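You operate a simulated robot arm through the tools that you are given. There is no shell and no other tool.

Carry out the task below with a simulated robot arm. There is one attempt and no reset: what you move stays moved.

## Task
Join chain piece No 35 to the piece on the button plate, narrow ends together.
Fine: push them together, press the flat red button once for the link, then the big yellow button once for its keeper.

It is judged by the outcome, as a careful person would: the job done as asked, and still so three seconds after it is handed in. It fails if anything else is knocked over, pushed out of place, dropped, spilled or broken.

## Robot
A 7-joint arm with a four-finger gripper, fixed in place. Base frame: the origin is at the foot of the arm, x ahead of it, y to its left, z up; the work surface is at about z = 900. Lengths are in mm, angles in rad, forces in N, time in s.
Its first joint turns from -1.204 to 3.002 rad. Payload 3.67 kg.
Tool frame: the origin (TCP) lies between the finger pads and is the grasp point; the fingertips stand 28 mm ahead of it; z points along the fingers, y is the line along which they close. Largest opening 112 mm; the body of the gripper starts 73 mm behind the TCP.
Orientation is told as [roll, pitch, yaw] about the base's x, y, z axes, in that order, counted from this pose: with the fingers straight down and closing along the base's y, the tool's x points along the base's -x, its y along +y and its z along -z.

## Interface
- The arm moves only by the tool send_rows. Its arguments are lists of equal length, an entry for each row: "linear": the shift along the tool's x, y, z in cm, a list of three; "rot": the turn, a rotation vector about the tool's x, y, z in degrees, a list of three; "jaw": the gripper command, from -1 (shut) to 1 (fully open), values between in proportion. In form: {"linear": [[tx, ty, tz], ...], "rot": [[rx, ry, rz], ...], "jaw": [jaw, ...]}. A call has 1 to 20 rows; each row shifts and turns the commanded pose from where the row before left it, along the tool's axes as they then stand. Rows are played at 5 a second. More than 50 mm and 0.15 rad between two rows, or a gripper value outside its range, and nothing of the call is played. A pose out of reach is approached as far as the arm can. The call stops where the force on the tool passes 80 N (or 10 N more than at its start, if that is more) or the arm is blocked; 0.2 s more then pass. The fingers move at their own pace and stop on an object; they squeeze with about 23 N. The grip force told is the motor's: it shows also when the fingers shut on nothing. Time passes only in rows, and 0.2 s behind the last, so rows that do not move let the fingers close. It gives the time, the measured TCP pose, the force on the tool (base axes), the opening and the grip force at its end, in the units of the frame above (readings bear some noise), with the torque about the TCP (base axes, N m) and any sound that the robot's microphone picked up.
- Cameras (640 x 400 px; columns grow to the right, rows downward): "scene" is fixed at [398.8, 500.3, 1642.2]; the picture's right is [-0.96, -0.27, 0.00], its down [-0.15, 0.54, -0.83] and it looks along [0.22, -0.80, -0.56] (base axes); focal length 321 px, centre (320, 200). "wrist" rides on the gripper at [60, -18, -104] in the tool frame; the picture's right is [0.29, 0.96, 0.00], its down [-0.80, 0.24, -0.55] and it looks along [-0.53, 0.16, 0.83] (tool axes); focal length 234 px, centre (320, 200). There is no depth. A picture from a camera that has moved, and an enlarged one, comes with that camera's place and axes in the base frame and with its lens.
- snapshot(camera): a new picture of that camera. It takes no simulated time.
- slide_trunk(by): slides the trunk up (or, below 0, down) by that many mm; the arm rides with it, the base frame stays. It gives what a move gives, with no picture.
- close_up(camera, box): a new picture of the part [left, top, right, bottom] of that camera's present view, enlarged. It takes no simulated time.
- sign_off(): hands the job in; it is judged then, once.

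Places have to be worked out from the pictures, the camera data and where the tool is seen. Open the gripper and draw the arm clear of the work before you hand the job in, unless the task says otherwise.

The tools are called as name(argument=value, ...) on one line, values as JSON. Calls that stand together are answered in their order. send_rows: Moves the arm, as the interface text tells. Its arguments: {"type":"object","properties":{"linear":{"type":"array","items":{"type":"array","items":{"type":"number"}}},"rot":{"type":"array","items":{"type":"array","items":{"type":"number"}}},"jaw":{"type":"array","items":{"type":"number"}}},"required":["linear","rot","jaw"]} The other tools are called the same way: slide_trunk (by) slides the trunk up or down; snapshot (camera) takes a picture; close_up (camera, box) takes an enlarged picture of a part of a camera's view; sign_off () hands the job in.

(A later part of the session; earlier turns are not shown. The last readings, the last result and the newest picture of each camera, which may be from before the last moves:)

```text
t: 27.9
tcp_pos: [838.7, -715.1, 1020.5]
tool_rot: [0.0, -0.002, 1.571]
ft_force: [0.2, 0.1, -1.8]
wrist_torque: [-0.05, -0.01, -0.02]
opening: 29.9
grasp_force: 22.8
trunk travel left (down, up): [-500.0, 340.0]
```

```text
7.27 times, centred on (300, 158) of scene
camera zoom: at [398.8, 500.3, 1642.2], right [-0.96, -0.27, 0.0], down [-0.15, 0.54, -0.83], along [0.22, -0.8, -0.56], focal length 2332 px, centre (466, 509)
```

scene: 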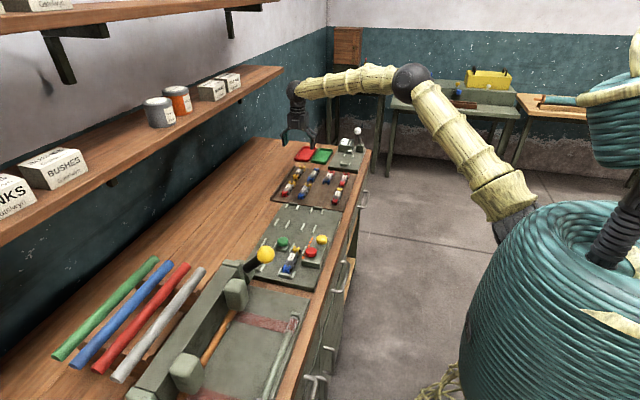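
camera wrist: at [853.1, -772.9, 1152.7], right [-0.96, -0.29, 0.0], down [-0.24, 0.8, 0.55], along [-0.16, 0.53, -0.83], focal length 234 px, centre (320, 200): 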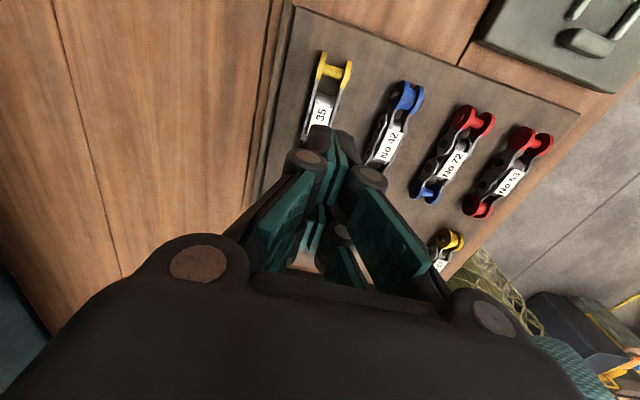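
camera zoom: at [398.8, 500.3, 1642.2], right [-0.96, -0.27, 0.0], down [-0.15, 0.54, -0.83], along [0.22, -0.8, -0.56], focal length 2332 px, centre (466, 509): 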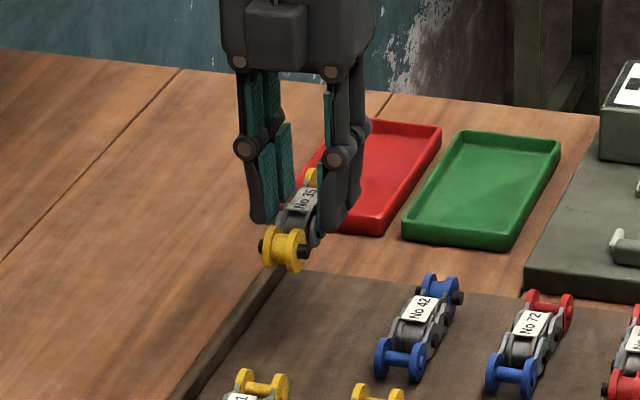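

Secure at z = 1020. I carry it smoothly toward the plate's lane, stopping short at about (703, -387).

send_rows(linear=[[-0.463, 0.19, -0.1], [-0.925, 0.38, -0.1], [-1.388, 0.57, -0.1], [-1.85, 0.759, -0.1], [-1.85, 0.759, -0.1], [-1.85, 0.759, -0.1], [-1.85, 0.759, -0.1], [-1.85, 0.759, -0.1], [-1.85, 0.759, -0.1], [-1.85, 0.759, -0.1], [-1.85, 0.759, -0.1], [-1.85, 0.759, -0.1], [-1.85, 0.759, -0.1], [-1.85, 0.759, -0.1], [-1.85, 0.759, -0.1], [-1.85, 0.759, 0], [-1.85, 0.759, 0], [-1.85, 0.759, 0], [-1.388, 0.57, 0], [-0.925, 0.38, 0]], rot=[[0, 0, 0], [0, 0, 0], [0, 0, 0], [0, 0, 0], [0, 0, 0], [0, 0, 0], [0, 0, 0], [0, 0, 0], [0, 0, 0], [0, 0, 0], [0, 0, 0], [0, 0, 0], [0, 0, 0], [0, 0, 0], [0, 0, 0], [0, 0, 0], [0, 0, 0], [0, 0, 0], [0, 0, 0], [0, 0, 0]], jaw=[-1, -1, -1, -1, -1, -1, -1, -1, -1, -1, -1, -1, -1, -1, -1, -1, -1, -1, -1, -1])

snapshot(camera="wrist")

snapshot(camera="scene")

```text
t: 32.1
tcp_pos: [701.9, -385.4, 1036.3]
tool_rot: [0.0, 0.001, 1.57]
ft_force: [-0.4, 0.0, -1.8]
wrist_torque: [-0.03, 0.0, 0.0]
opening: 29.7
grasp_force: 22.5
trunk travel left (down, up): [-500.0, 340.0]
```

```text
taken
camera wrist: at [719.6, -444.0, 1141.1], right [-0.96, -0.29, 0.0], down [-0.24, 0.8, 0.55], along [-0.16, 0.53, -0.83], focal length 234 px, centre (320, 200)
```

wrist: 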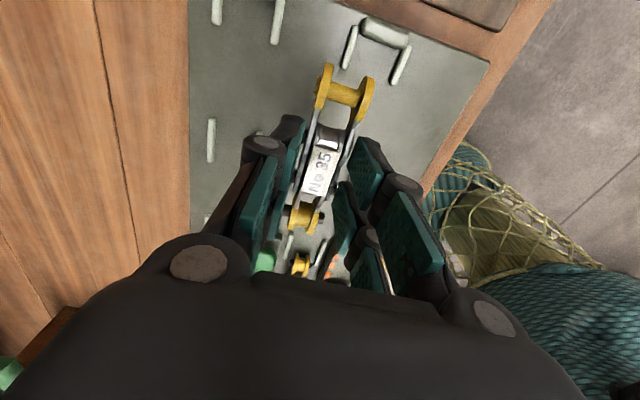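

```text
taken
```

scene: 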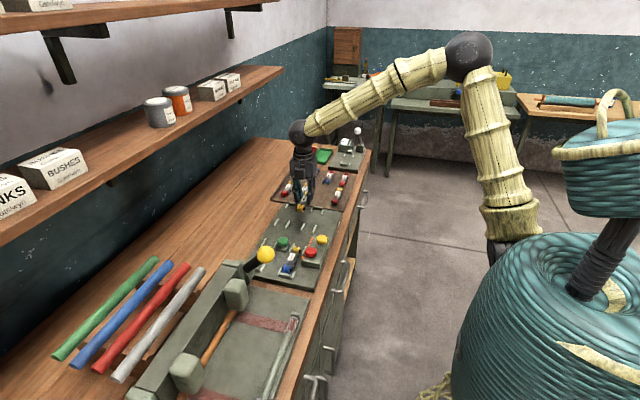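

Still held. I'll measure the lane with close-ups from the wrist and the scene camera.

close_up(camera="wrist", box=[200, 0, 440, 150])

close_up(camera="wrist", box=[250, 200, 390, 300])

close_up(camera="scene", box=[270, 200, 340, 280])

```text
2.67 times, centred on (320, 75) of wrist
camera zoom: at [719.6, -444.0, 1141.1], right [-0.96, -0.29, 0.0], down [-0.24, 0.8, 0.55], along [-0.16, 0.53, -0.83], focal length 624 px, centre (320, 533)
```

zoom: 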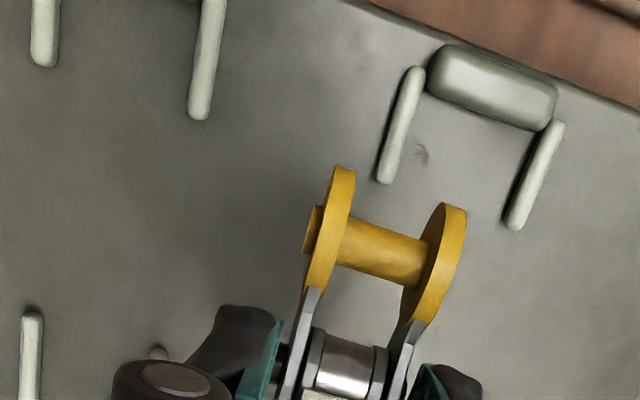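

```text
4.00 times, centred on (320, 250) of wrist
camera zoom: at [719.6, -444.0, 1141.1], right [-0.96, -0.29, 0.0], down [-0.24, 0.8, 0.55], along [-0.16, 0.53, -0.83], focal length 937 px, centre (320, 0)
```

zoom: 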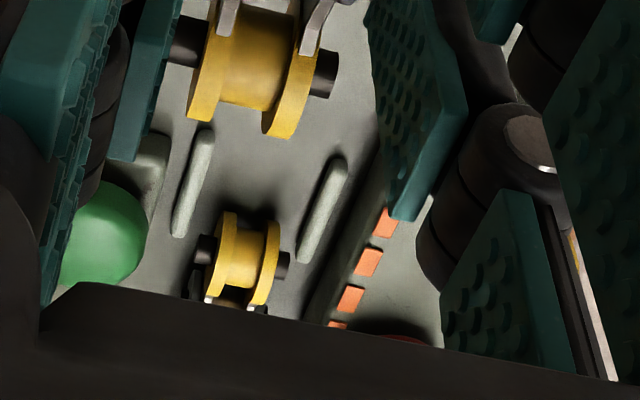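

```text
5.00 times, centred on (305, 240) of scene
camera zoom: at [398.8, 500.3, 1642.2], right [-0.96, -0.27, 0.0], down [-0.15, 0.54, -0.83], along [0.22, -0.8, -0.56], focal length 1603 px, centre (395, 0)
```

zoom: 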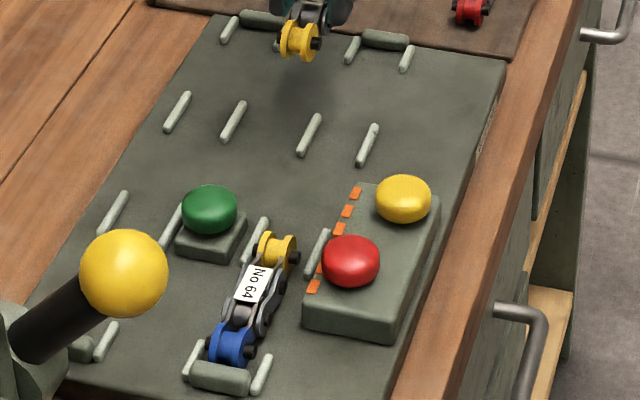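

The wrist views put the lane centre at x ≈ 675.3, No 64's free pin at about (675, -208, 932), and the plate top near z = 918. No 35 hangs straight at x ≈ 701.5. I'll move it over the lane with its narrow end about 19 mm short of No 64, staying high.

send_rows(linear=[[-0.5, 0.15, 0], [-1, 0.3, 0], [-1.5, 0.45, 0], [-1.5, 0.45, 0], [-1.5, 0.45, 0], [-1.2, 0.4, 0], [-1, 0.3, 0], [-0.5, 0.13, 0], [0, 0, 0], [0, 0, 0], [0, 0, 0]], rot=[[0, 0, 0], [0, 0, 0], [0, 0, 0], [0, 0, 0], [0, 0, 0], [0, 0, 0], [0, 0, 0], [0, 0, 0], [0, 0, 0], [0, 0, 0], [0, 0, 0]], jaw=[-1, -1, -1, -1, -1, -1, -1, -1, -1, -1, -1])

snapshot(camera="wrist")

close_up(camera="wrist", box=[220, 30, 400, 150])

close_up(camera="wrist", box=[250, 190, 390, 300])

close_up(camera="scene", box=[270, 190, 350, 280])

```text
t: 34.5
tcp_pos: [675.9, -299.5, 1036.6]
tool_rot: [-0.001, -0.001, 1.569]
ft_force: [0.1, 0.1, -1.0]
wrist_torque: [0.02, 0.01, 0.02]
opening: 29.7
grasp_force: 22.9
trunk travel left (down, up): [-500.0, 340.0]
```

```text
taken
camera wrist: at [694.0, -357.7, 1140.1], right [-0.96, -0.29, 0.0], down [-0.24, 0.8, 0.55], along [-0.16, 0.53, -0.83], focal length 234 px, centre (320, 200)
```

wrist: 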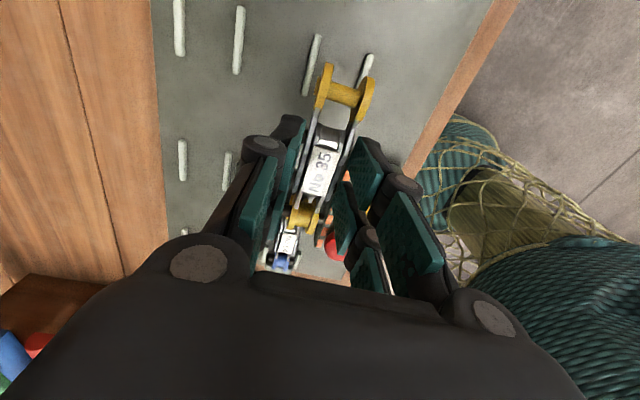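

```text
3.33 times, centred on (310, 90) of wrist
camera zoom: at [694.0, -357.7, 1140.1], right [-0.96, -0.29, 0.0], down [-0.24, 0.8, 0.55], along [-0.16, 0.53, -0.83], focal length 781 px, centre (353, 567)
```

zoom: 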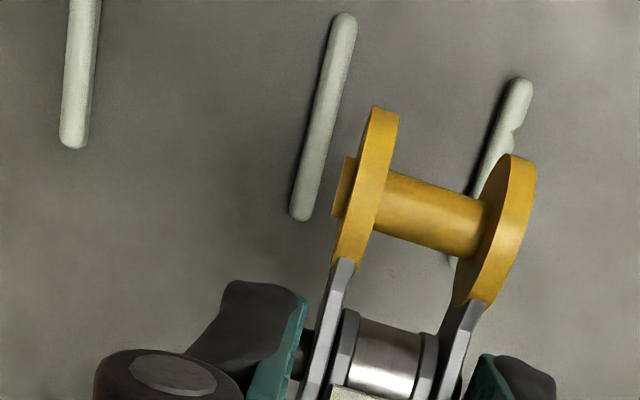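

```text
3.64 times, centred on (320, 245) of wrist
camera zoom: at [694.0, -357.7, 1140.1], right [-0.96, -0.29, 0.0], down [-0.24, 0.8, 0.55], along [-0.16, 0.53, -0.83], focal length 852 px, centre (320, 36)
```

zoom: 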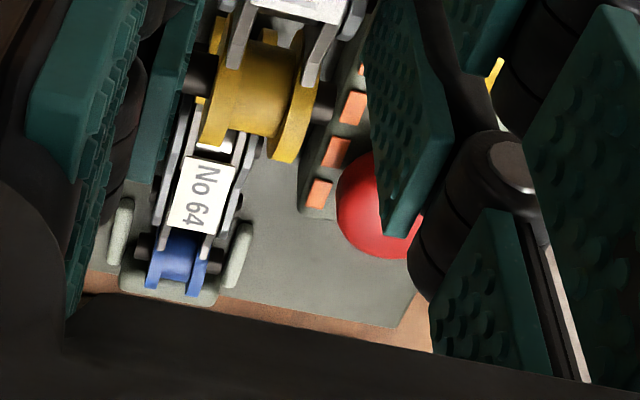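

```text
4.44 times, centred on (310, 235) of scene
camera zoom: at [398.8, 500.3, 1642.2], right [-0.96, -0.27, 0.0], down [-0.15, 0.54, -0.83], along [0.22, -0.8, -0.56], focal length 1425 px, centre (364, 44)
```

zoom: 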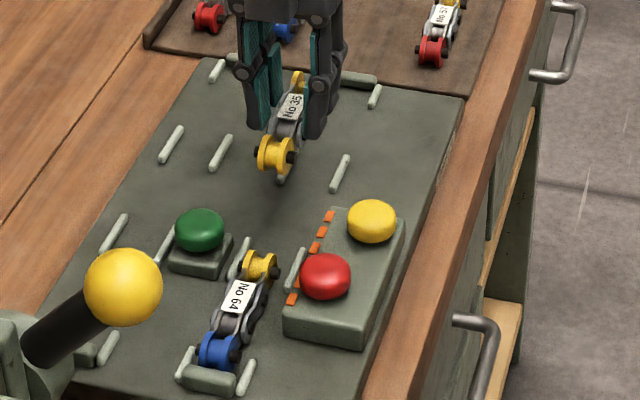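

All consistent: the lane centre is at x ≈ 675.5, No 35 at 675.8, the mid pegs at y -322 to -361, and No 64's pins at y = -208 and -120. Now I lower slowly toward the plate, stopping just above it.

send_rows(linear=[[0, 0, 0.3], [0, 0, 0.5], [0, 0, 0.6], [0, 0, 0.7], [0, 0, 0.7], [0, 0, 0.7], [0, 0, 0.7], [0, 0, 0.7], [0, 0, 0.5], [0, 0, 0.4], [0, 0, 0.2], [0, 0, 0], [0, 0, 0]], rot=[[0, 0, 0], [0, 0, 0], [0, 0, 0], [0, 0, 0], [0, 0, 0], [0, 0, 0], [0, 0, 0], [0, 0, 0], [0, 0, 0], [0, 0, 0], [0, 0, 0], [0, 0, 0], [0, 0, 0]], jaw=[-1, -1, -1, -1, -1, -1, -1, -1, -1, -1, -1, -1, -1])

close_up(camera="wrist", box=[220, 30, 400, 150])

close_up(camera="scene", box=[280, 200, 340, 270])

```text
t: 37.3
tcp_pos: [675.3, -299.6, 976.3]
tool_rot: [0.0, 0.001, 1.57]
ft_force: [-0.3, 0.3, -1.4]
wrist_torque: [0.03, 0.02, 0.01]
opening: 30.0
grasp_force: 23.3
trunk travel left (down, up): [-500.0, 340.0]
```

```text
3.33 times, centred on (310, 90) of wrist
camera zoom: at [694.0, -358.1, 1080.3], right [-0.96, -0.29, 0.0], down [-0.24, 0.8, 0.55], along [-0.16, 0.53, -0.83], focal length 781 px, centre (353, 567)
```

zoom: 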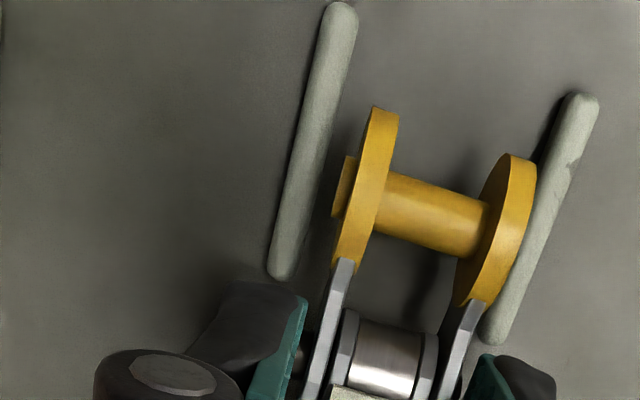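

```text
5.71 times, centred on (310, 235) of scene
camera zoom: at [398.8, 500.3, 1642.2], right [-0.96, -0.27, 0.0], down [-0.15, 0.54, -0.83], along [0.22, -0.8, -0.56], focal length 1832 px, centre (377, 0)
```

zoom: 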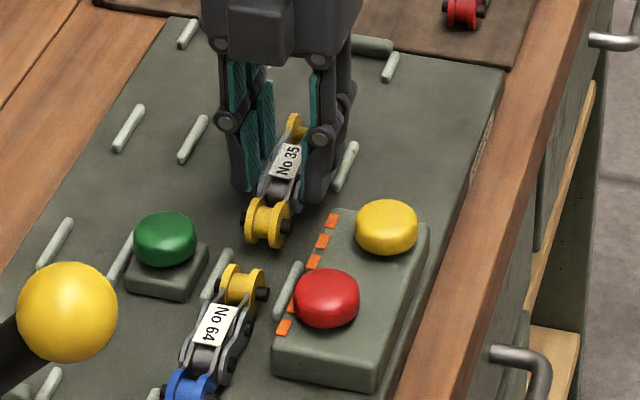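

Well centred between the mid pegs. I lower the last bit in small steps.

send_rows(linear=[[0, 0, 0.2], [0, 0, 0.2], [0, 0, 0.2], [0, 0, 0.1], [0, 0, 0], [0, 0, 0]], rot=[[0, 0, 0], [0, 0, 0], [0, 0, 0], [0, 0, 0], [0, 0, 0], [0, 0, 0]], jaw=[-1, -1, -1, -1, -1, -1])

send_rows(linear=[[0, 0, 0.1], [0, 0, 0.1], [0, 0, 0], [0, 0, 0]], rot=[[0, 0, 0], [0, 0, 0], [0, 0, 0], [0, 0, 0]], jaw=[-1, -1, -1, -1])

send_rows(linear=[[0, 0, 0.1], [0, 0, 0.1], [0, 0, 0], [0, 0, 0]], rot=[[0, 0, 0], [0, 0, 0], [0, 0, 0], [0, 0, 0]], jaw=[-1, -1, -1, -1])

close_up(camera="scene", box=[280, 200, 340, 270])

```text
t: 38.7
tcp_pos: [675.3, -299.2, 969.3]
tool_rot: [0.0, 0.001, 1.571]
ft_force: [0.4, 0.4, -3.2]
wrist_torque: [-0.01, -0.01, 0.01]
opening: 29.6
grasp_force: 22.4
trunk travel left (down, up): [-500.0, 340.0]
```

```text
t: 39.7
tcp_pos: [675.8, -299.4, 968.0]
tool_rot: [-0.001, 0.0, 1.571]
ft_force: [-0.1, 0.3, -1.9]
wrist_torque: [0.01, 0.01, 0.0]
opening: 29.2
grasp_force: 23.1
trunk travel left (down, up): [-500.0, 340.0]
```

```text
t: 40.7
tcp_pos: [677.0, -299.3, 967.1]
tool_rot: [-0.001, -0.001, 1.57]
ft_force: [3.7, -2.7, 17.6]
wrist_torque: [0.15, -0.12, -0.04]
opening: 29.9
grasp_force: 23.0
trunk travel left (down, up): [-500.0, 340.0]
```

```text
5.71 times, centred on (310, 235) of scene
camera zoom: at [398.8, 500.3, 1642.2], right [-0.96, -0.27, 0.0], down [-0.15, 0.54, -0.83], along [0.22, -0.8, -0.56], focal length 1832 px, centre (377, 0)
```

zoom: 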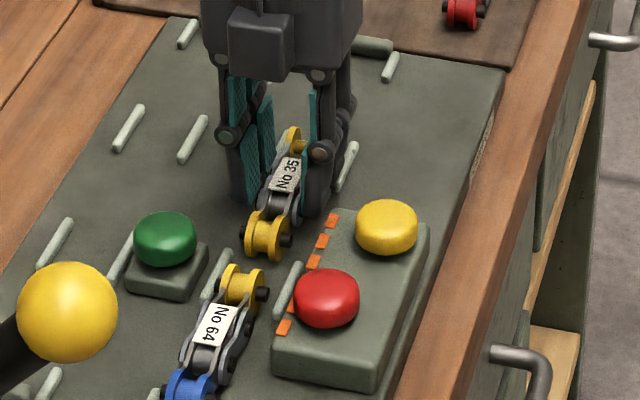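

Contact at TCP z ≈ 967 with 18 N. I ease off 1.5 mm and look at how it sits.

send_rows(linear=[[0, 0, -0.15], [0, 0, 0], [0, 0, 0]], rot=[[0, 0, 0], [0, 0, 0], [0, 0, 0]], jaw=[-1, -1, -1])

close_up(camera="wrist", box=[220, 30, 400, 150])

close_up(camera="wrist", box=[250, 180, 390, 300])

close_up(camera="scene", box=[292, 215, 322, 255])

```text
t: 41.5
tcp_pos: [676.3, -299.1, 966.8]
tool_rot: [0.0, 0.0, 1.572]
ft_force: [2.5, -2.5, 8.8]
wrist_torque: [-0.31, -0.18, 0.05]
opening: 30.1
grasp_force: 23.0
trunk travel left (down, up): [-500.0, 340.0]
```

```text
3.33 times, centred on (310, 90) of wrist
camera zoom: at [694.1, -357.4, 1070.2], right [-0.96, -0.29, 0.0], down [-0.24, 0.8, 0.55], along [-0.16, 0.53, -0.83], focal length 781 px, centre (353, 567)
```

zoom: 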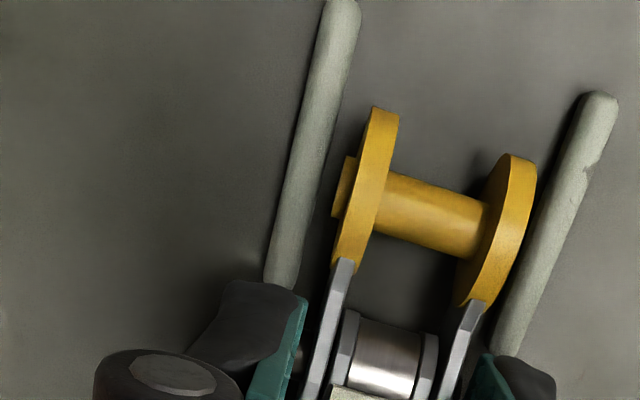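

```text
3.33 times, centred on (320, 240) of wrist
camera zoom: at [694.1, -357.4, 1070.2], right [-0.96, -0.29, 0.0], down [-0.24, 0.8, 0.55], along [-0.16, 0.53, -0.83], focal length 781 px, centre (320, 67)
```

zoom: 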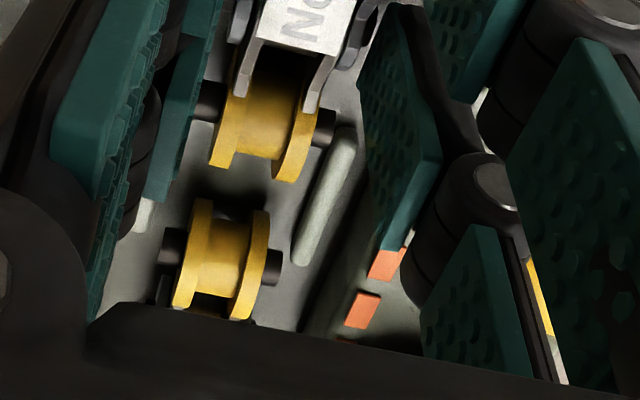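

```text
10.00 times, centred on (307, 235) of scene
camera zoom: at [398.8, 500.3, 1642.2], right [-0.96, -0.27, 0.0], down [-0.15, 0.54, -0.83], along [0.22, -0.8, -0.56], focal length 3206 px, centre (450, -150)
```

zoom: 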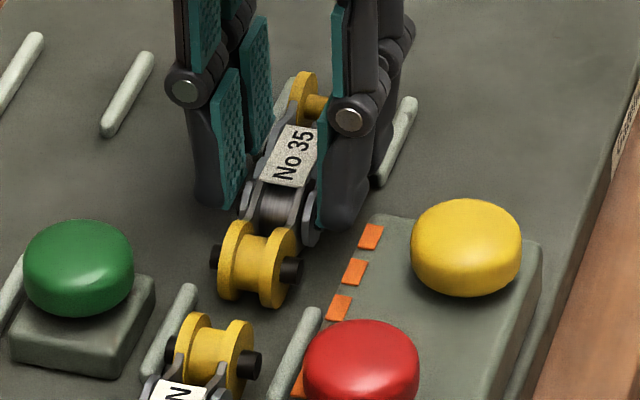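

No 35 is seated and lined up with No 64. I ease up a hair and slide it along +y toward No 64, checking the forces.

send_rows(linear=[[0, 0, -0.08], [-0.2, 0, 0], [-0.4, 0, 0], [-0.4, 0, 0], [-0.3, 0, 0], [-0.2, 0, 0], [0, 0, 0], [0, 0, 0]], rot=[[0, 0, 0], [0, 0, 0], [0, 0, 0], [0, 0, 0], [0, 0, 0], [0, 0, 0], [0, 0, 0], [0, 0, 0]], jaw=[-1, -1, -1, -1, -1, -1, -1, -1])

close_up(camera="scene", box=[285, 220, 325, 265])

close_up(camera="wrist", box=[250, 180, 390, 300])

```text
t: 43.3
tcp_pos: [675.0, -283.8, 967.4]
tool_rot: [0.0, 0.001, 1.57]
ft_force: [-0.8, -0.5, -1.7]
wrist_torque: [-0.05, 0.03, 0.03]
opening: 29.7
grasp_force: 22.8
trunk travel left (down, up): [-500.0, 340.0]
```

```text
8.89 times, centred on (305, 242) of scene
camera zoom: at [398.8, 500.3, 1642.2], right [-0.96, -0.27, 0.0], down [-0.15, 0.54, -0.83], along [0.22, -0.8, -0.56], focal length 2850 px, centre (453, -178)
```

zoom: 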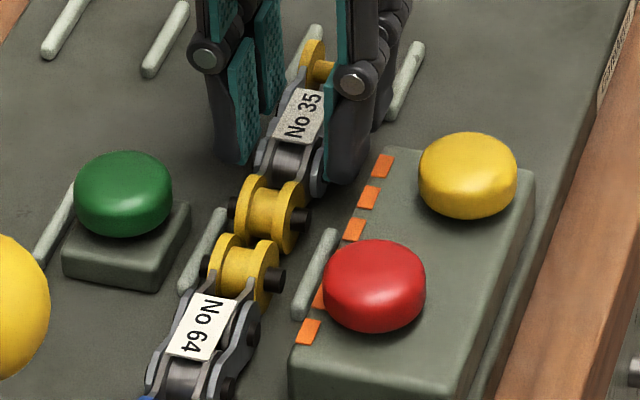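

```text
3.33 times, centred on (320, 240) of wrist
camera zoom: at [693.8, -342.6, 1071.4], right [-0.96, -0.29, 0.0], down [-0.24, 0.8, 0.55], along [-0.16, 0.53, -0.83], focal length 781 px, centre (320, 67)
```

zoom: 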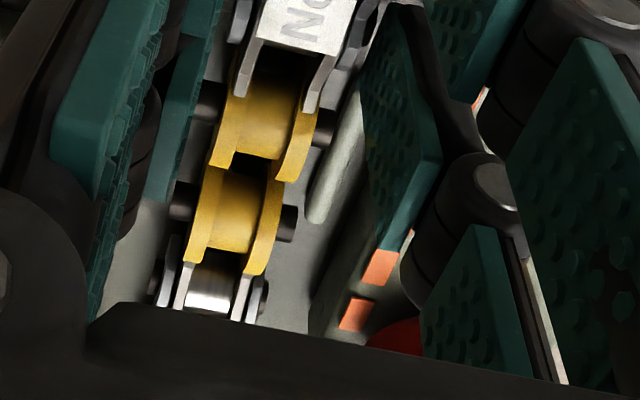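

Nearly touching now; the -1.7 N reading means the gripper still carries the weight. I lower a touch and push in 1 mm steps.

send_rows(linear=[[0, 0, 0.05], [-0.1, 0, 0], [-0.1, 0, 0], [0, 0, 0], [0, 0, 0]], rot=[[0, 0, 0], [0, 0, 0], [0, 0, 0], [0, 0, 0], [0, 0, 0]], jaw=[-1, -1, -1, -1, -1])

send_rows(linear=[[-0.1, 0, 0], [-0.1, 0, 0], [0, 0, 0], [0, 0, 0]], rot=[[0, 0, 0], [0, 0, 0], [0, 0, 0], [0, 0, 0]], jaw=[-1, -1, -1, -1])

close_up(camera="scene", box=[285, 220, 325, 265])

```text
t: 44.5
tcp_pos: [675.4, -282.4, 967.5]
tool_rot: [-0.001, -0.001, 1.571]
ft_force: [-0.4, 0.5, -1.1]
wrist_torque: [0.0, -0.01, 0.01]
opening: 29.9
grasp_force: 22.6
trunk travel left (down, up): [-500.0, 340.0]
```

```text
t: 45.5
tcp_pos: [675.9, -280.3, 966.2]
tool_rot: [-0.001, 0.0, 1.571]
ft_force: [-0.1, -0.4, -1.8]
wrist_torque: [0.0, 0.0, 0.0]
opening: 29.5
grasp_force: 23.0
trunk travel left (down, up): [-500.0, 340.0]
```

```text
8.89 times, centred on (305, 242) of scene
camera zoom: at [398.8, 500.3, 1642.2], right [-0.96, -0.27, 0.0], down [-0.15, 0.54, -0.83], along [0.22, -0.8, -0.56], focal length 2850 px, centre (453, -178)
```

zoom: 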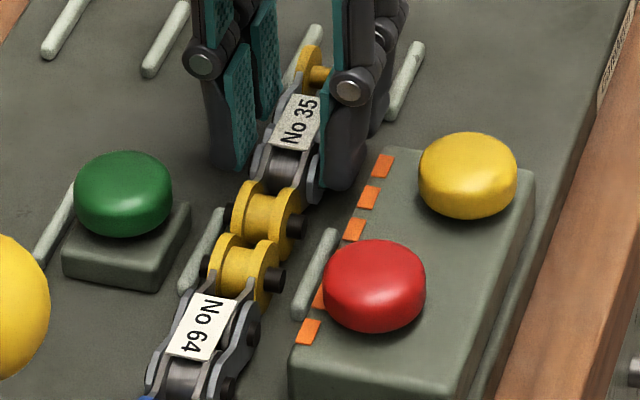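

No contact force yet and a gap of about 1–2 mm. I keep pushing in small steps.

send_rows(linear=[[-0.1, 0, 0], [-0.1, 0, 0], [0, 0, 0], [0, 0, 0]], rot=[[0, 0, 0], [0, 0, 0], [0, 0, 0], [0, 0, 0]], jaw=[-1, -1, -1, -1])

close_up(camera="wrist", box=[250, 180, 390, 300])

```text
t: 46.5
tcp_pos: [675.2, -277.5, 968.1]
tool_rot: [0.001, 0.0, 1.569]
ft_force: [-0.1, -0.6, -2.3]
wrist_torque: [-0.04, 0.0, -0.03]
opening: 30.0
grasp_force: 23.1
trunk travel left (down, up): [-500.0, 340.0]
```

```text
3.33 times, centred on (320, 240) of wrist
camera zoom: at [693.9, -337.0, 1071.0], right [-0.96, -0.29, 0.0], down [-0.24, 0.8, 0.55], along [-0.16, 0.53, -0.83], focal length 781 px, centre (320, 67)
```

zoom: 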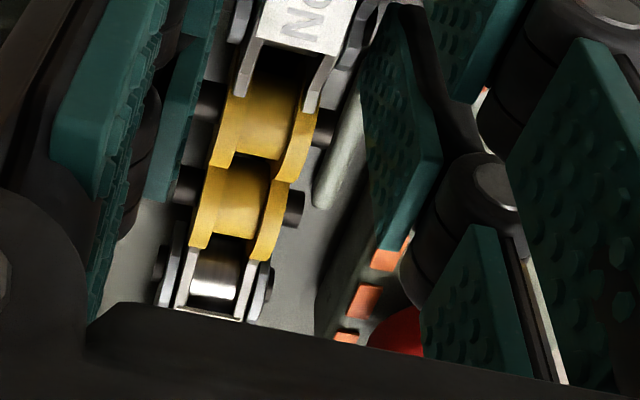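

Still no reaction. Another 1–2 mm, checking whether No 64 stays against its stop.

send_rows(linear=[[-0.1, 0, 0.03], [-0.05, 0, 0], [0, 0, 0], [0, 0, 0]], rot=[[0, 0, 0], [0, 0, 0], [0, 0, 0], [0, 0, 0]], jaw=[-1, -1, -1, -1])

close_up(camera="scene", box=[275, 230, 315, 280])

close_up(camera="scene", box=[292, 228, 316, 252])

```text
t: 47.5
tcp_pos: [675.1, -278.8, 966.9]
tool_rot: [0.001, 0.0, 1.571]
ft_force: [-0.6, -7.4, 0.0]
wrist_torque: [-0.13, -0.01, 0.03]
opening: 29.6
grasp_force: 23.2
trunk travel left (down, up): [-500.0, 340.0]
```

```text
8.00 times, centred on (295, 255) of scene
camera zoom: at [398.8, 500.3, 1642.2], right [-0.96, -0.27, 0.0], down [-0.15, 0.54, -0.83], along [0.22, -0.8, -0.56], focal length 2565 px, centre (520, -240)
```

zoom: 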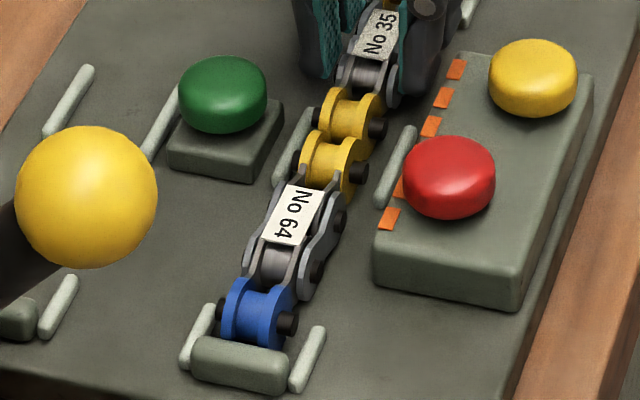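

```text
16.00 times, centred on (304, 240) of scene
camera zoom: at [398.8, 500.3, 1642.2], right [-0.96, -0.27, 0.0], down [-0.15, 0.54, -0.83], along [0.22, -0.8, -0.56], focal length 5129 px, centre (576, -440)
```

zoom: 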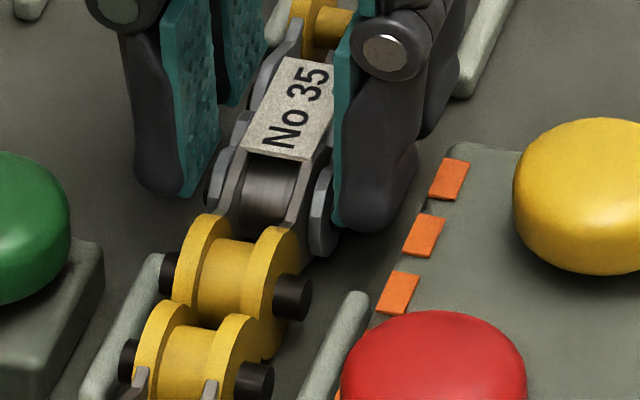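

Contact: -7.4 N along y, No 64 hasn't moved and is against its stop. One more small push, then I seat and open just a few mm so the fingers don't touch the button box.

send_rows(linear=[[-0.08, 0, 0.05], [0, 0, 0], [0, 0, 0]], rot=[[0, 0, 0], [0, 0, 0], [0, 0, 0]], jaw=[-1, -1, -1])

send_rows(linear=[[0, 0, 0], [0, 0, 0], [0, 0, 0], [0, 0, 0]], rot=[[0, 0, 0], [0, 0, 0], [0, 0, 0], [0, 0, 0]], jaw=[-0.42, -0.36, -0.34, -0.34])

close_up(camera="scene", box=[275, 215, 325, 275])

snapshot(camera="wrist")

```text
t: 48.3
tcp_pos: [676.0, -278.4, 967.2]
tool_rot: [0.001, -0.001, 1.572]
ft_force: [1.7, -13.6, 3.0]
wrist_torque: [-0.26, -0.05, -0.07]
opening: 29.6
grasp_force: 23.1
trunk travel left (down, up): [-500.0, 340.0]
```

```text
t: 49.3
tcp_pos: [675.3, -275.6, 967.5]
tool_rot: [-0.001, 0.0, 1.57]
ft_force: [0.3, -0.3, 0.1]
wrist_torque: [0.03, 0.0, 0.0]
opening: 36.9
grasp_force: 0.1
trunk travel left (down, up): [-500.0, 340.0]
```

```text
6.67 times, centred on (300, 245) of scene
camera zoom: at [398.8, 500.3, 1642.2], right [-0.96, -0.27, 0.0], down [-0.15, 0.54, -0.83], along [0.22, -0.8, -0.56], focal length 2137 px, centre (453, -100)
```

zoom: 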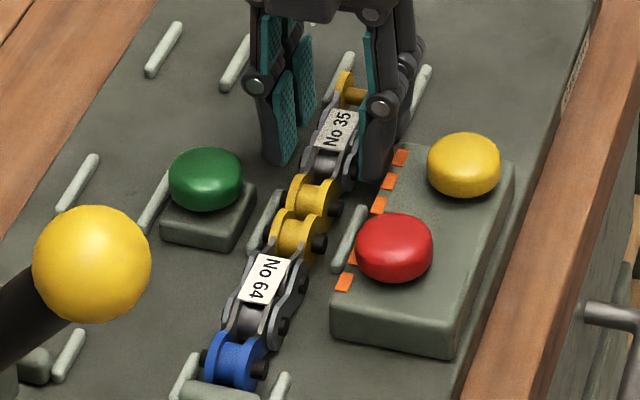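

```text
taken
camera wrist: at [693.6, -334.8, 1071.0], right [-0.96, -0.29, 0.0], down [-0.24, 0.8, 0.55], along [-0.16, 0.53, -0.83], focal length 234 px, centre (320, 200)
```

wrist: 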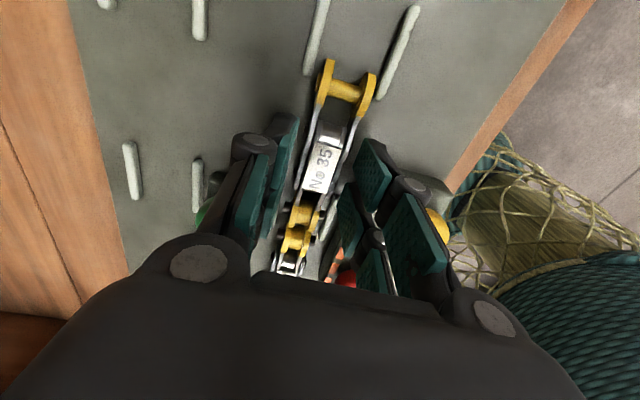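

Released with the forces at zero; No 35 sits in the lane touching No 64. I raise straight up.

send_rows(linear=[[0, 0, -0.3], [0, 0, -0.5], [0, 0, -0.7], [0, 0, -1], [0, 0, -1.5], [0, 0, -2], [0, 0, -2], [0, 0, -2], [0, 0, -1], [0, 0, 0], [0, 0, 0]], rot=[[0, 0, 0], [0, 0, 0], [0, 0, 0], [0, 0, 0], [0, 0, 0], [0, 0, 0], [0, 0, 0], [0, 0, 0], [0, 0, 0], [0, 0, 0], [0, 0, 0]], jaw=[-0.34, -0.34, -0.34, -0.34, -0.34, -0.34, -0.34, -0.34, -0.34, -0.34, -0.34])

close_up(camera="scene", box=[275, 205, 335, 275])

snapshot(camera="wrist")

close_up(camera="wrist", box=[250, 60, 430, 280])

```text
t: 51.7
tcp_pos: [675.9, -277.1, 1077.4]
tool_rot: [0.0, -0.001, 1.57]
ft_force: [-0.8, 0.5, -0.3]
wrist_torque: [0.02, 0.0, 0.0]
opening: 37.0
grasp_force: 0.0
trunk travel left (down, up): [-500.0, 340.0]
```

```text
5.71 times, centred on (305, 240) of scene
camera zoom: at [398.8, 500.3, 1642.2], right [-0.96, -0.27, 0.0], down [-0.15, 0.54, -0.83], along [0.22, -0.8, -0.56], focal length 1832 px, centre (406, -29)
```

zoom: 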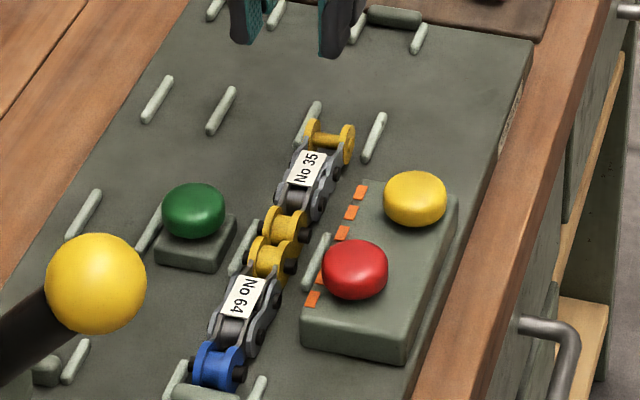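

```text
taken
camera wrist: at [694.3, -334.9, 1181.5], right [-0.96, -0.29, 0.0], down [-0.24, 0.8, 0.55], along [-0.16, 0.53, -0.83], focal length 234 px, centre (320, 200)
```

wrist: 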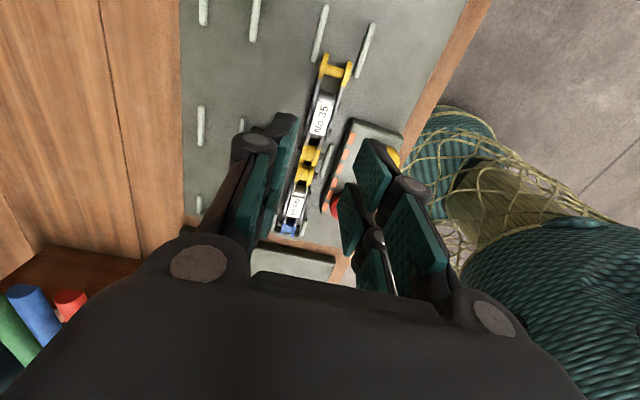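

```text
1.82 times, centred on (340, 170) of wrist
camera zoom: at [694.3, -334.9, 1181.5], right [-0.96, -0.29, 0.0], down [-0.24, 0.8, 0.55], along [-0.16, 0.53, -0.83], focal length 426 px, centre (284, 254)
```

zoom: 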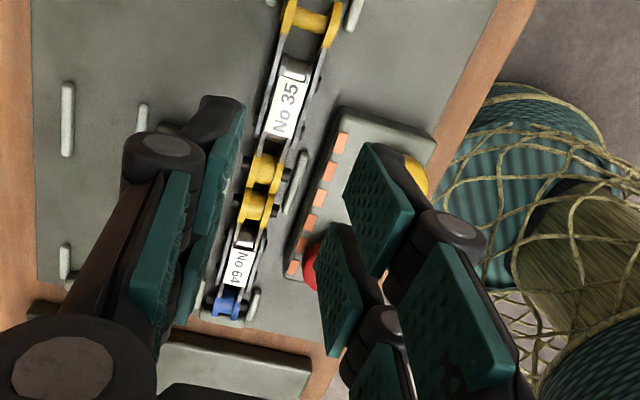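

The joint looks closed. Before pressing, I'll check it close-up, along with the buttons and the yellow-ball lever.

close_up(camera="scene", box=[290, 228, 316, 256])

close_up(camera="scene", box=[130, 225, 330, 400])

close_up(camera="scene", box=[296, 225, 336, 270])

```text
14.29 times, centred on (303, 242) of scene
camera zoom: at [398.8, 500.3, 1642.2], right [-0.96, -0.27, 0.0], down [-0.15, 0.54, -0.83], along [0.22, -0.8, -0.56], focal length 4580 px, centre (563, -400)
```

zoom: 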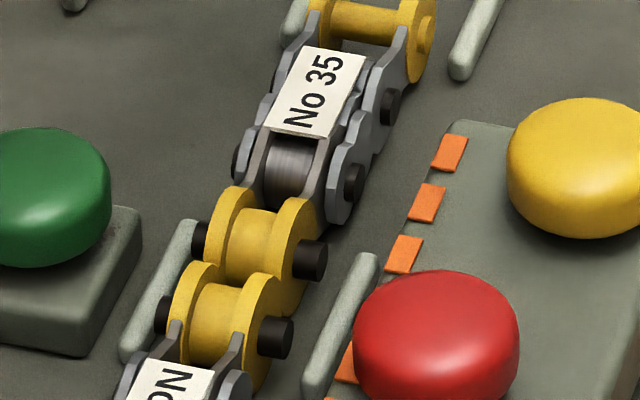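

```text
2.29 times, centred on (230, 312) of scene
camera zoom: at [398.8, 500.3, 1642.2], right [-0.96, -0.27, 0.0], down [-0.15, 0.54, -0.83], along [0.22, -0.8, -0.56], focal length 733 px, centre (526, -57)
```

zoom: 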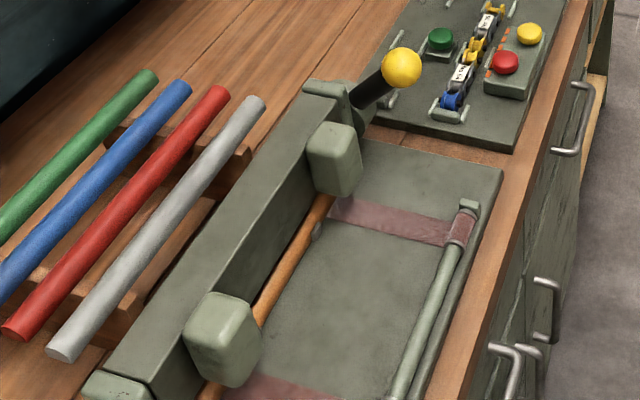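

```text
8.89 times, centred on (316, 248) of scene
camera zoom: at [398.8, 500.3, 1642.2], right [-0.96, -0.27, 0.0], down [-0.15, 0.54, -0.83], along [0.22, -0.8, -0.56], focal length 2850 px, centre (356, -222)
```

zoom: 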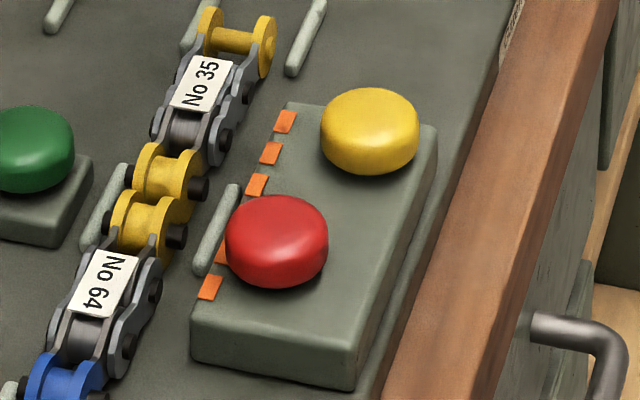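

The narrow ends meet squarely. The yellow ball belongs to a lever on another fixture; the red and yellow buttons on the box are at roughly (618, -191) and (604, -255), tops near z = 960. I close the fingers and move above red.

send_rows(linear=[[-1, 0.7, 0], [-2, 1.3, 0], [-2, 1.3, 0], [-2, 1.3, 0], [-1.6, 1.2, 0], [0, 0, 0], [0, 0, 0], [0, 0, 0]], rot=[[0, 0, 0], [0, 0, 0], [0, 0, 0], [0, 0, 0], [0, 0, 0], [0, 0, 0], [0, 0, 0], [0, 0, 0]], jaw=[-0.34, -0.34, -0.34, -0.34, -0.5, -0.8, -1, -1])

snapshot(camera="wrist")

close_up(camera="wrist", box=[240, 60, 400, 200])

snapshot(camera="scene")

```text
t: 53.5
tcp_pos: [616.9, -191.5, 1075.2]
tool_rot: [-0.001, -0.001, 1.57]
ft_force: [0.2, -0.3, 0.2]
wrist_torque: [0.0, 0.0, -0.04]
opening: 0.1
grasp_force: 23.5
trunk travel left (down, up): [-500.0, 340.0]
```

```text
taken
camera wrist: at [636.4, -249.0, 1180.1], right [-0.96, -0.29, 0.0], down [-0.24, 0.8, 0.55], along [-0.16, 0.53, -0.83], focal length 234 px, centre (320, 200)
```

wrist: 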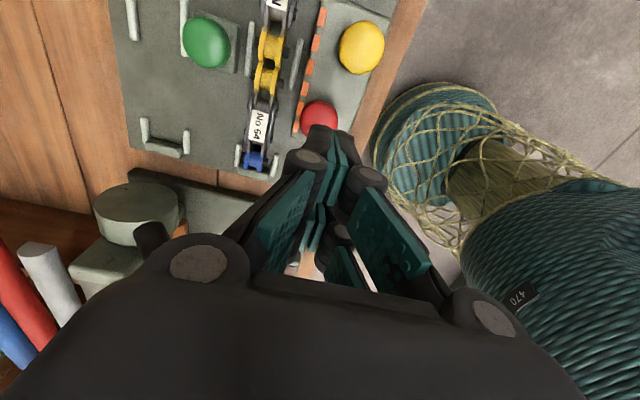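

```text
2.86 times, centred on (320, 130) of wrist
camera zoom: at [636.4, -249.0, 1180.1], right [-0.96, -0.29, 0.0], down [-0.24, 0.8, 0.55], along [-0.16, 0.53, -0.83], focal length 669 px, centre (320, 400)
```

zoom: 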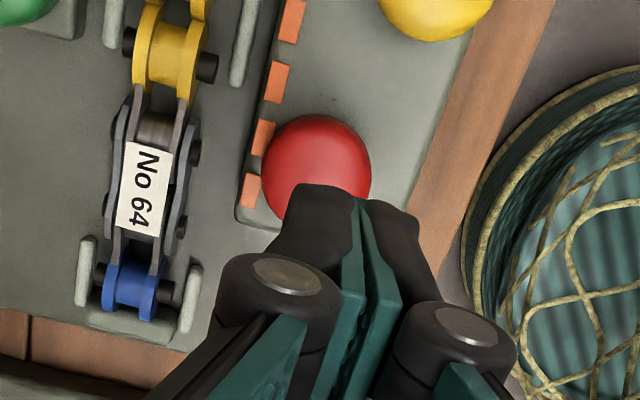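

```text
taken
```

scene: 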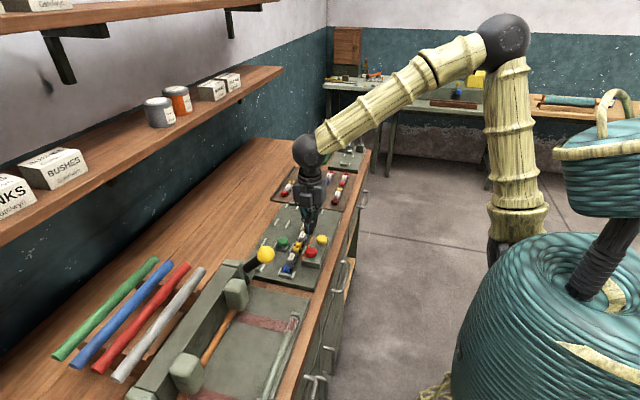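

The red button's centre comes out at about (619, -192), almost under the closed fingertips. I go down to just above it.

send_rows(linear=[[0.05, -0.15, 1], [0, 0, 1.5], [0, 0, 1.5], [0, 0, 1.5], [0, 0, 1], [0, 0, 0.7], [0, 0, 0], [0, 0, 0]], rot=[[0, 0, 0], [0, 0, 0], [0, 0, 0], [0, 0, 0], [0, 0, 0], [0, 0, 0], [0, 0, 0], [0, 0, 0]], jaw=[-1, -1, -1, -1, -1, -1, -1, -1])

close_up(camera="wrist", box=[240, 40, 400, 200])

close_up(camera="scene", box=[285, 220, 335, 270])

```text
t: 55.3
tcp_pos: [620.1, -190.2, 1003.6]
tool_rot: [0.0, -0.002, 1.57]
ft_force: [0.3, 0.8, 0.2]
wrist_torque: [0.01, -0.01, 0.02]
opening: 0.0
grasp_force: 23.1
trunk travel left (down, up): [-500.0, 340.0]
```

```text
2.50 times, centred on (320, 120) of wrist
camera zoom: at [637.8, -248.9, 1108.3], right [-0.96, -0.29, 0.0], down [-0.24, 0.8, 0.55], along [-0.16, 0.53, -0.83], focal length 585 px, centre (320, 400)
```

zoom: 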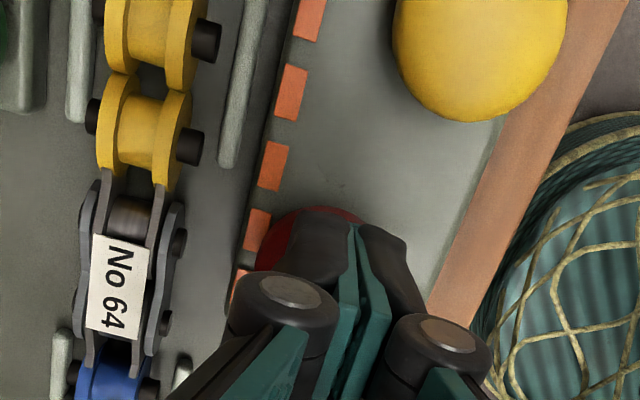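

```text
8.00 times, centred on (310, 245) of scene
camera zoom: at [398.8, 500.3, 1642.2], right [-0.96, -0.27, 0.0], down [-0.15, 0.54, -0.83], along [0.22, -0.8, -0.56], focal length 2565 px, centre (400, -160)
```

zoom: 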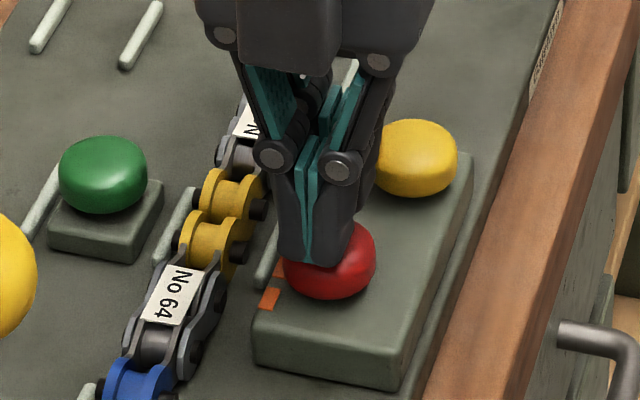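

The tip is centred on the red dome, about 10 mm above it. I go down in small steps, watching force and sound.

send_rows(linear=[[0.1, 0, 0.2], [0, 0, 0.2], [0, 0, 0.2], [0, 0, 0]], rot=[[0, 0, 0], [0, 0, 0], [0, 0, 0], [0, 0, 0]], jaw=[-1, -1, -1, -1])

send_rows(linear=[[0, 0, 0.1], [0, 0, 0.1], [0, 0, 0]], rot=[[0, 0, 0], [0, 0, 0], [0, 0, 0]], jaw=[-1, -1, -1])

send_rows(linear=[[0, 0, 0.1], [0, 0, 0.1], [0, 0, 0]], rot=[[0, 0, 0], [0, 0, 0], [0, 0, 0]], jaw=[-1, -1, -1])

```text
t: 56.3
tcp_pos: [618.8, -191.2, 998.7]
tool_rot: [-0.001, -0.001, 1.57]
ft_force: [0.0, -0.1, 0.9]
wrist_torque: [0.01, 0.0, 0.01]
opening: 0.4
grasp_force: 22.7
trunk travel left (down, up): [-500.0, 340.0]
```

```text
t: 57.1
tcp_pos: [619.8, -191.7, 995.7]
tool_rot: [0.002, 0.001, 1.572]
ft_force: [0.4, -0.2, -0.6]
wrist_torque: [-0.01, 0.01, -0.02]
opening: 0.0
grasp_force: 22.9
trunk travel left (down, up): [-500.0, 340.0]
```

```text
t: 57.9
tcp_pos: [619.3, -192.7, 993.0]
tool_rot: [0.0, -0.001, 1.569]
ft_force: [0.1, 1.1, -0.4]
wrist_torque: [-0.04, -0.02, -0.02]
opening: 0.2
grasp_force: 23.0
trunk travel left (down, up): [-500.0, 340.0]
```

Tip at about 965.5 with no contact yet. I continue stepping down.

send_rows(linear=[[0, 0, 0.1], [0, 0, 0.1], [0, 0, 0]], rot=[[0, 0, 0], [0, 0, 0], [0, 0, 0]], jaw=[-1, -1, -1])

send_rows(linear=[[0, 0, 0.1], [0, 0, 0.1], [0, 0, 0]], rot=[[0, 0, 0], [0, 0, 0], [0, 0, 0]], jaw=[-1, -1, -1])

close_up(camera="scene", box=[285, 220, 335, 270])

```text
t: 58.7
tcp_pos: [619.2, -192.1, 992.3]
tool_rot: [-0.001, 0.0, 1.572]
ft_force: [0.1, 0.5, 0.3]
wrist_torque: [0.0, -0.02, -0.02]
opening: 6.2
grasp_force: 36.2
trunk travel left (down, up): [-500.0, 340.0]
```

```text
t: 59.5
tcp_pos: [618.6, -191.4, 990.5]
tool_rot: [0.001, -0.002, 1.57]
ft_force: [-1.3, -0.5, 2.5]
wrist_torque: [-0.03, 0.04, 0.01]
opening: 6.0
grasp_force: 35.6
trunk travel left (down, up): [-500.0, 340.0]
```

```text
8.00 times, centred on (310, 245) of scene
camera zoom: at [398.8, 500.3, 1642.2], right [-0.96, -0.27, 0.0], down [-0.15, 0.54, -0.83], along [0.22, -0.8, -0.56], focal length 2565 px, centre (400, -160)
```

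zoom: 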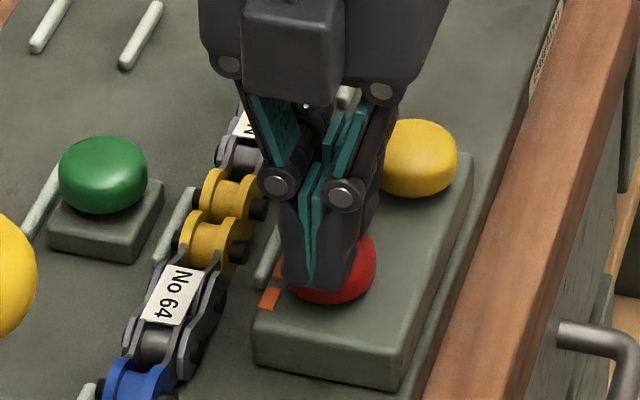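

Light contact has begun (2.5 N). I continue pressing in small steps until it clicks.

send_rows(linear=[[0, 0, 0.1], [0, 0, 0.1], [0, 0, 0]], rot=[[0, 0, 0], [0, 0, 0], [0, 0, 0]], jaw=[-1, -1, -1])

send_rows(linear=[[0, 0, 0.1], [0, 0, 0.1], [0, 0, 0]], rot=[[0, 0, 0], [0, 0, 0], [0, 0, 0]], jaw=[-1, -1, -1])

```text
t: 60.3
tcp_pos: [618.9, -192.1, 989.0]
tool_rot: [0.001, 0.0, 1.572]
ft_force: [-0.1, 0.7, 3.5]
wrist_torque: [0.01, -0.02, 0.0]
opening: 5.9
grasp_force: 35.5
trunk travel left (down, up): [-500.0, 340.0]
```

```text
t: 61.1
tcp_pos: [619.9, -192.5, 986.4]
tool_rot: [-0.002, -0.001, 1.57]
ft_force: [-1.7, 1.0, 4.2]
wrist_torque: [0.01, 0.04, 0.01]
opening: 5.9
grasp_force: 35.8
trunk travel left (down, up): [-500.0, 340.0]
```

The spring force is rising gradually (4.2 N). I keep pressing.

send_rows(linear=[[0, 0, 0.1], [0, 0, 0.1], [0, 0, 0]], rot=[[0, 0, 0], [0, 0, 0], [0, 0, 0]], jaw=[-1, -1, -1])

close_up(camera="scene", box=[285, 220, 335, 270])

close_up(camera="wrist", box=[200, 20, 400, 200])

```text
t: 61.9
tcp_pos: [618.8, -193.3, 984.8]
tool_rot: [-0.001, 0.001, 1.57]
ft_force: [3.4, -1.0, 6.1]
wrist_torque: [0.0, -0.03, 0.01]
opening: 6.1
grasp_force: 35.6
trunk travel left (down, up): [-500.0, 340.0]
```

```text
8.00 times, centred on (310, 245) of scene
camera zoom: at [398.8, 500.3, 1642.2], right [-0.96, -0.27, 0.0], down [-0.15, 0.54, -0.83], along [0.22, -0.8, -0.56], focal length 2565 px, centre (400, -160)
```

zoom: 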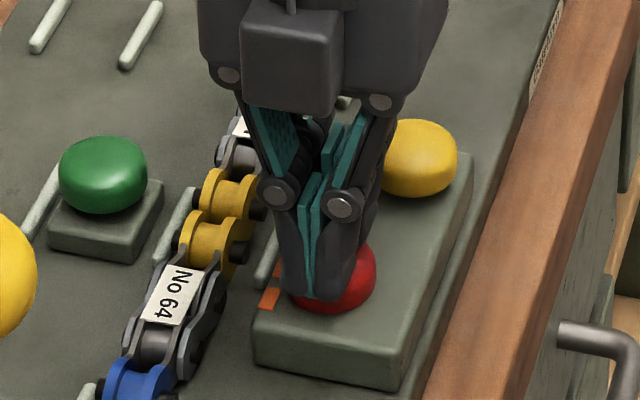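

```text
2.22 times, centred on (300, 110) of wrist
camera zoom: at [637.7, -250.8, 1088.9], right [-0.96, -0.29, 0.0], down [-0.24, 0.8, 0.55], along [-0.16, 0.53, -0.83], focal length 520 px, centre (364, 400)
```

zoom: 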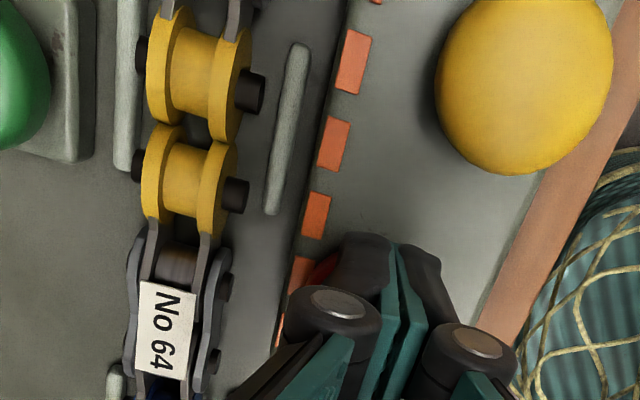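

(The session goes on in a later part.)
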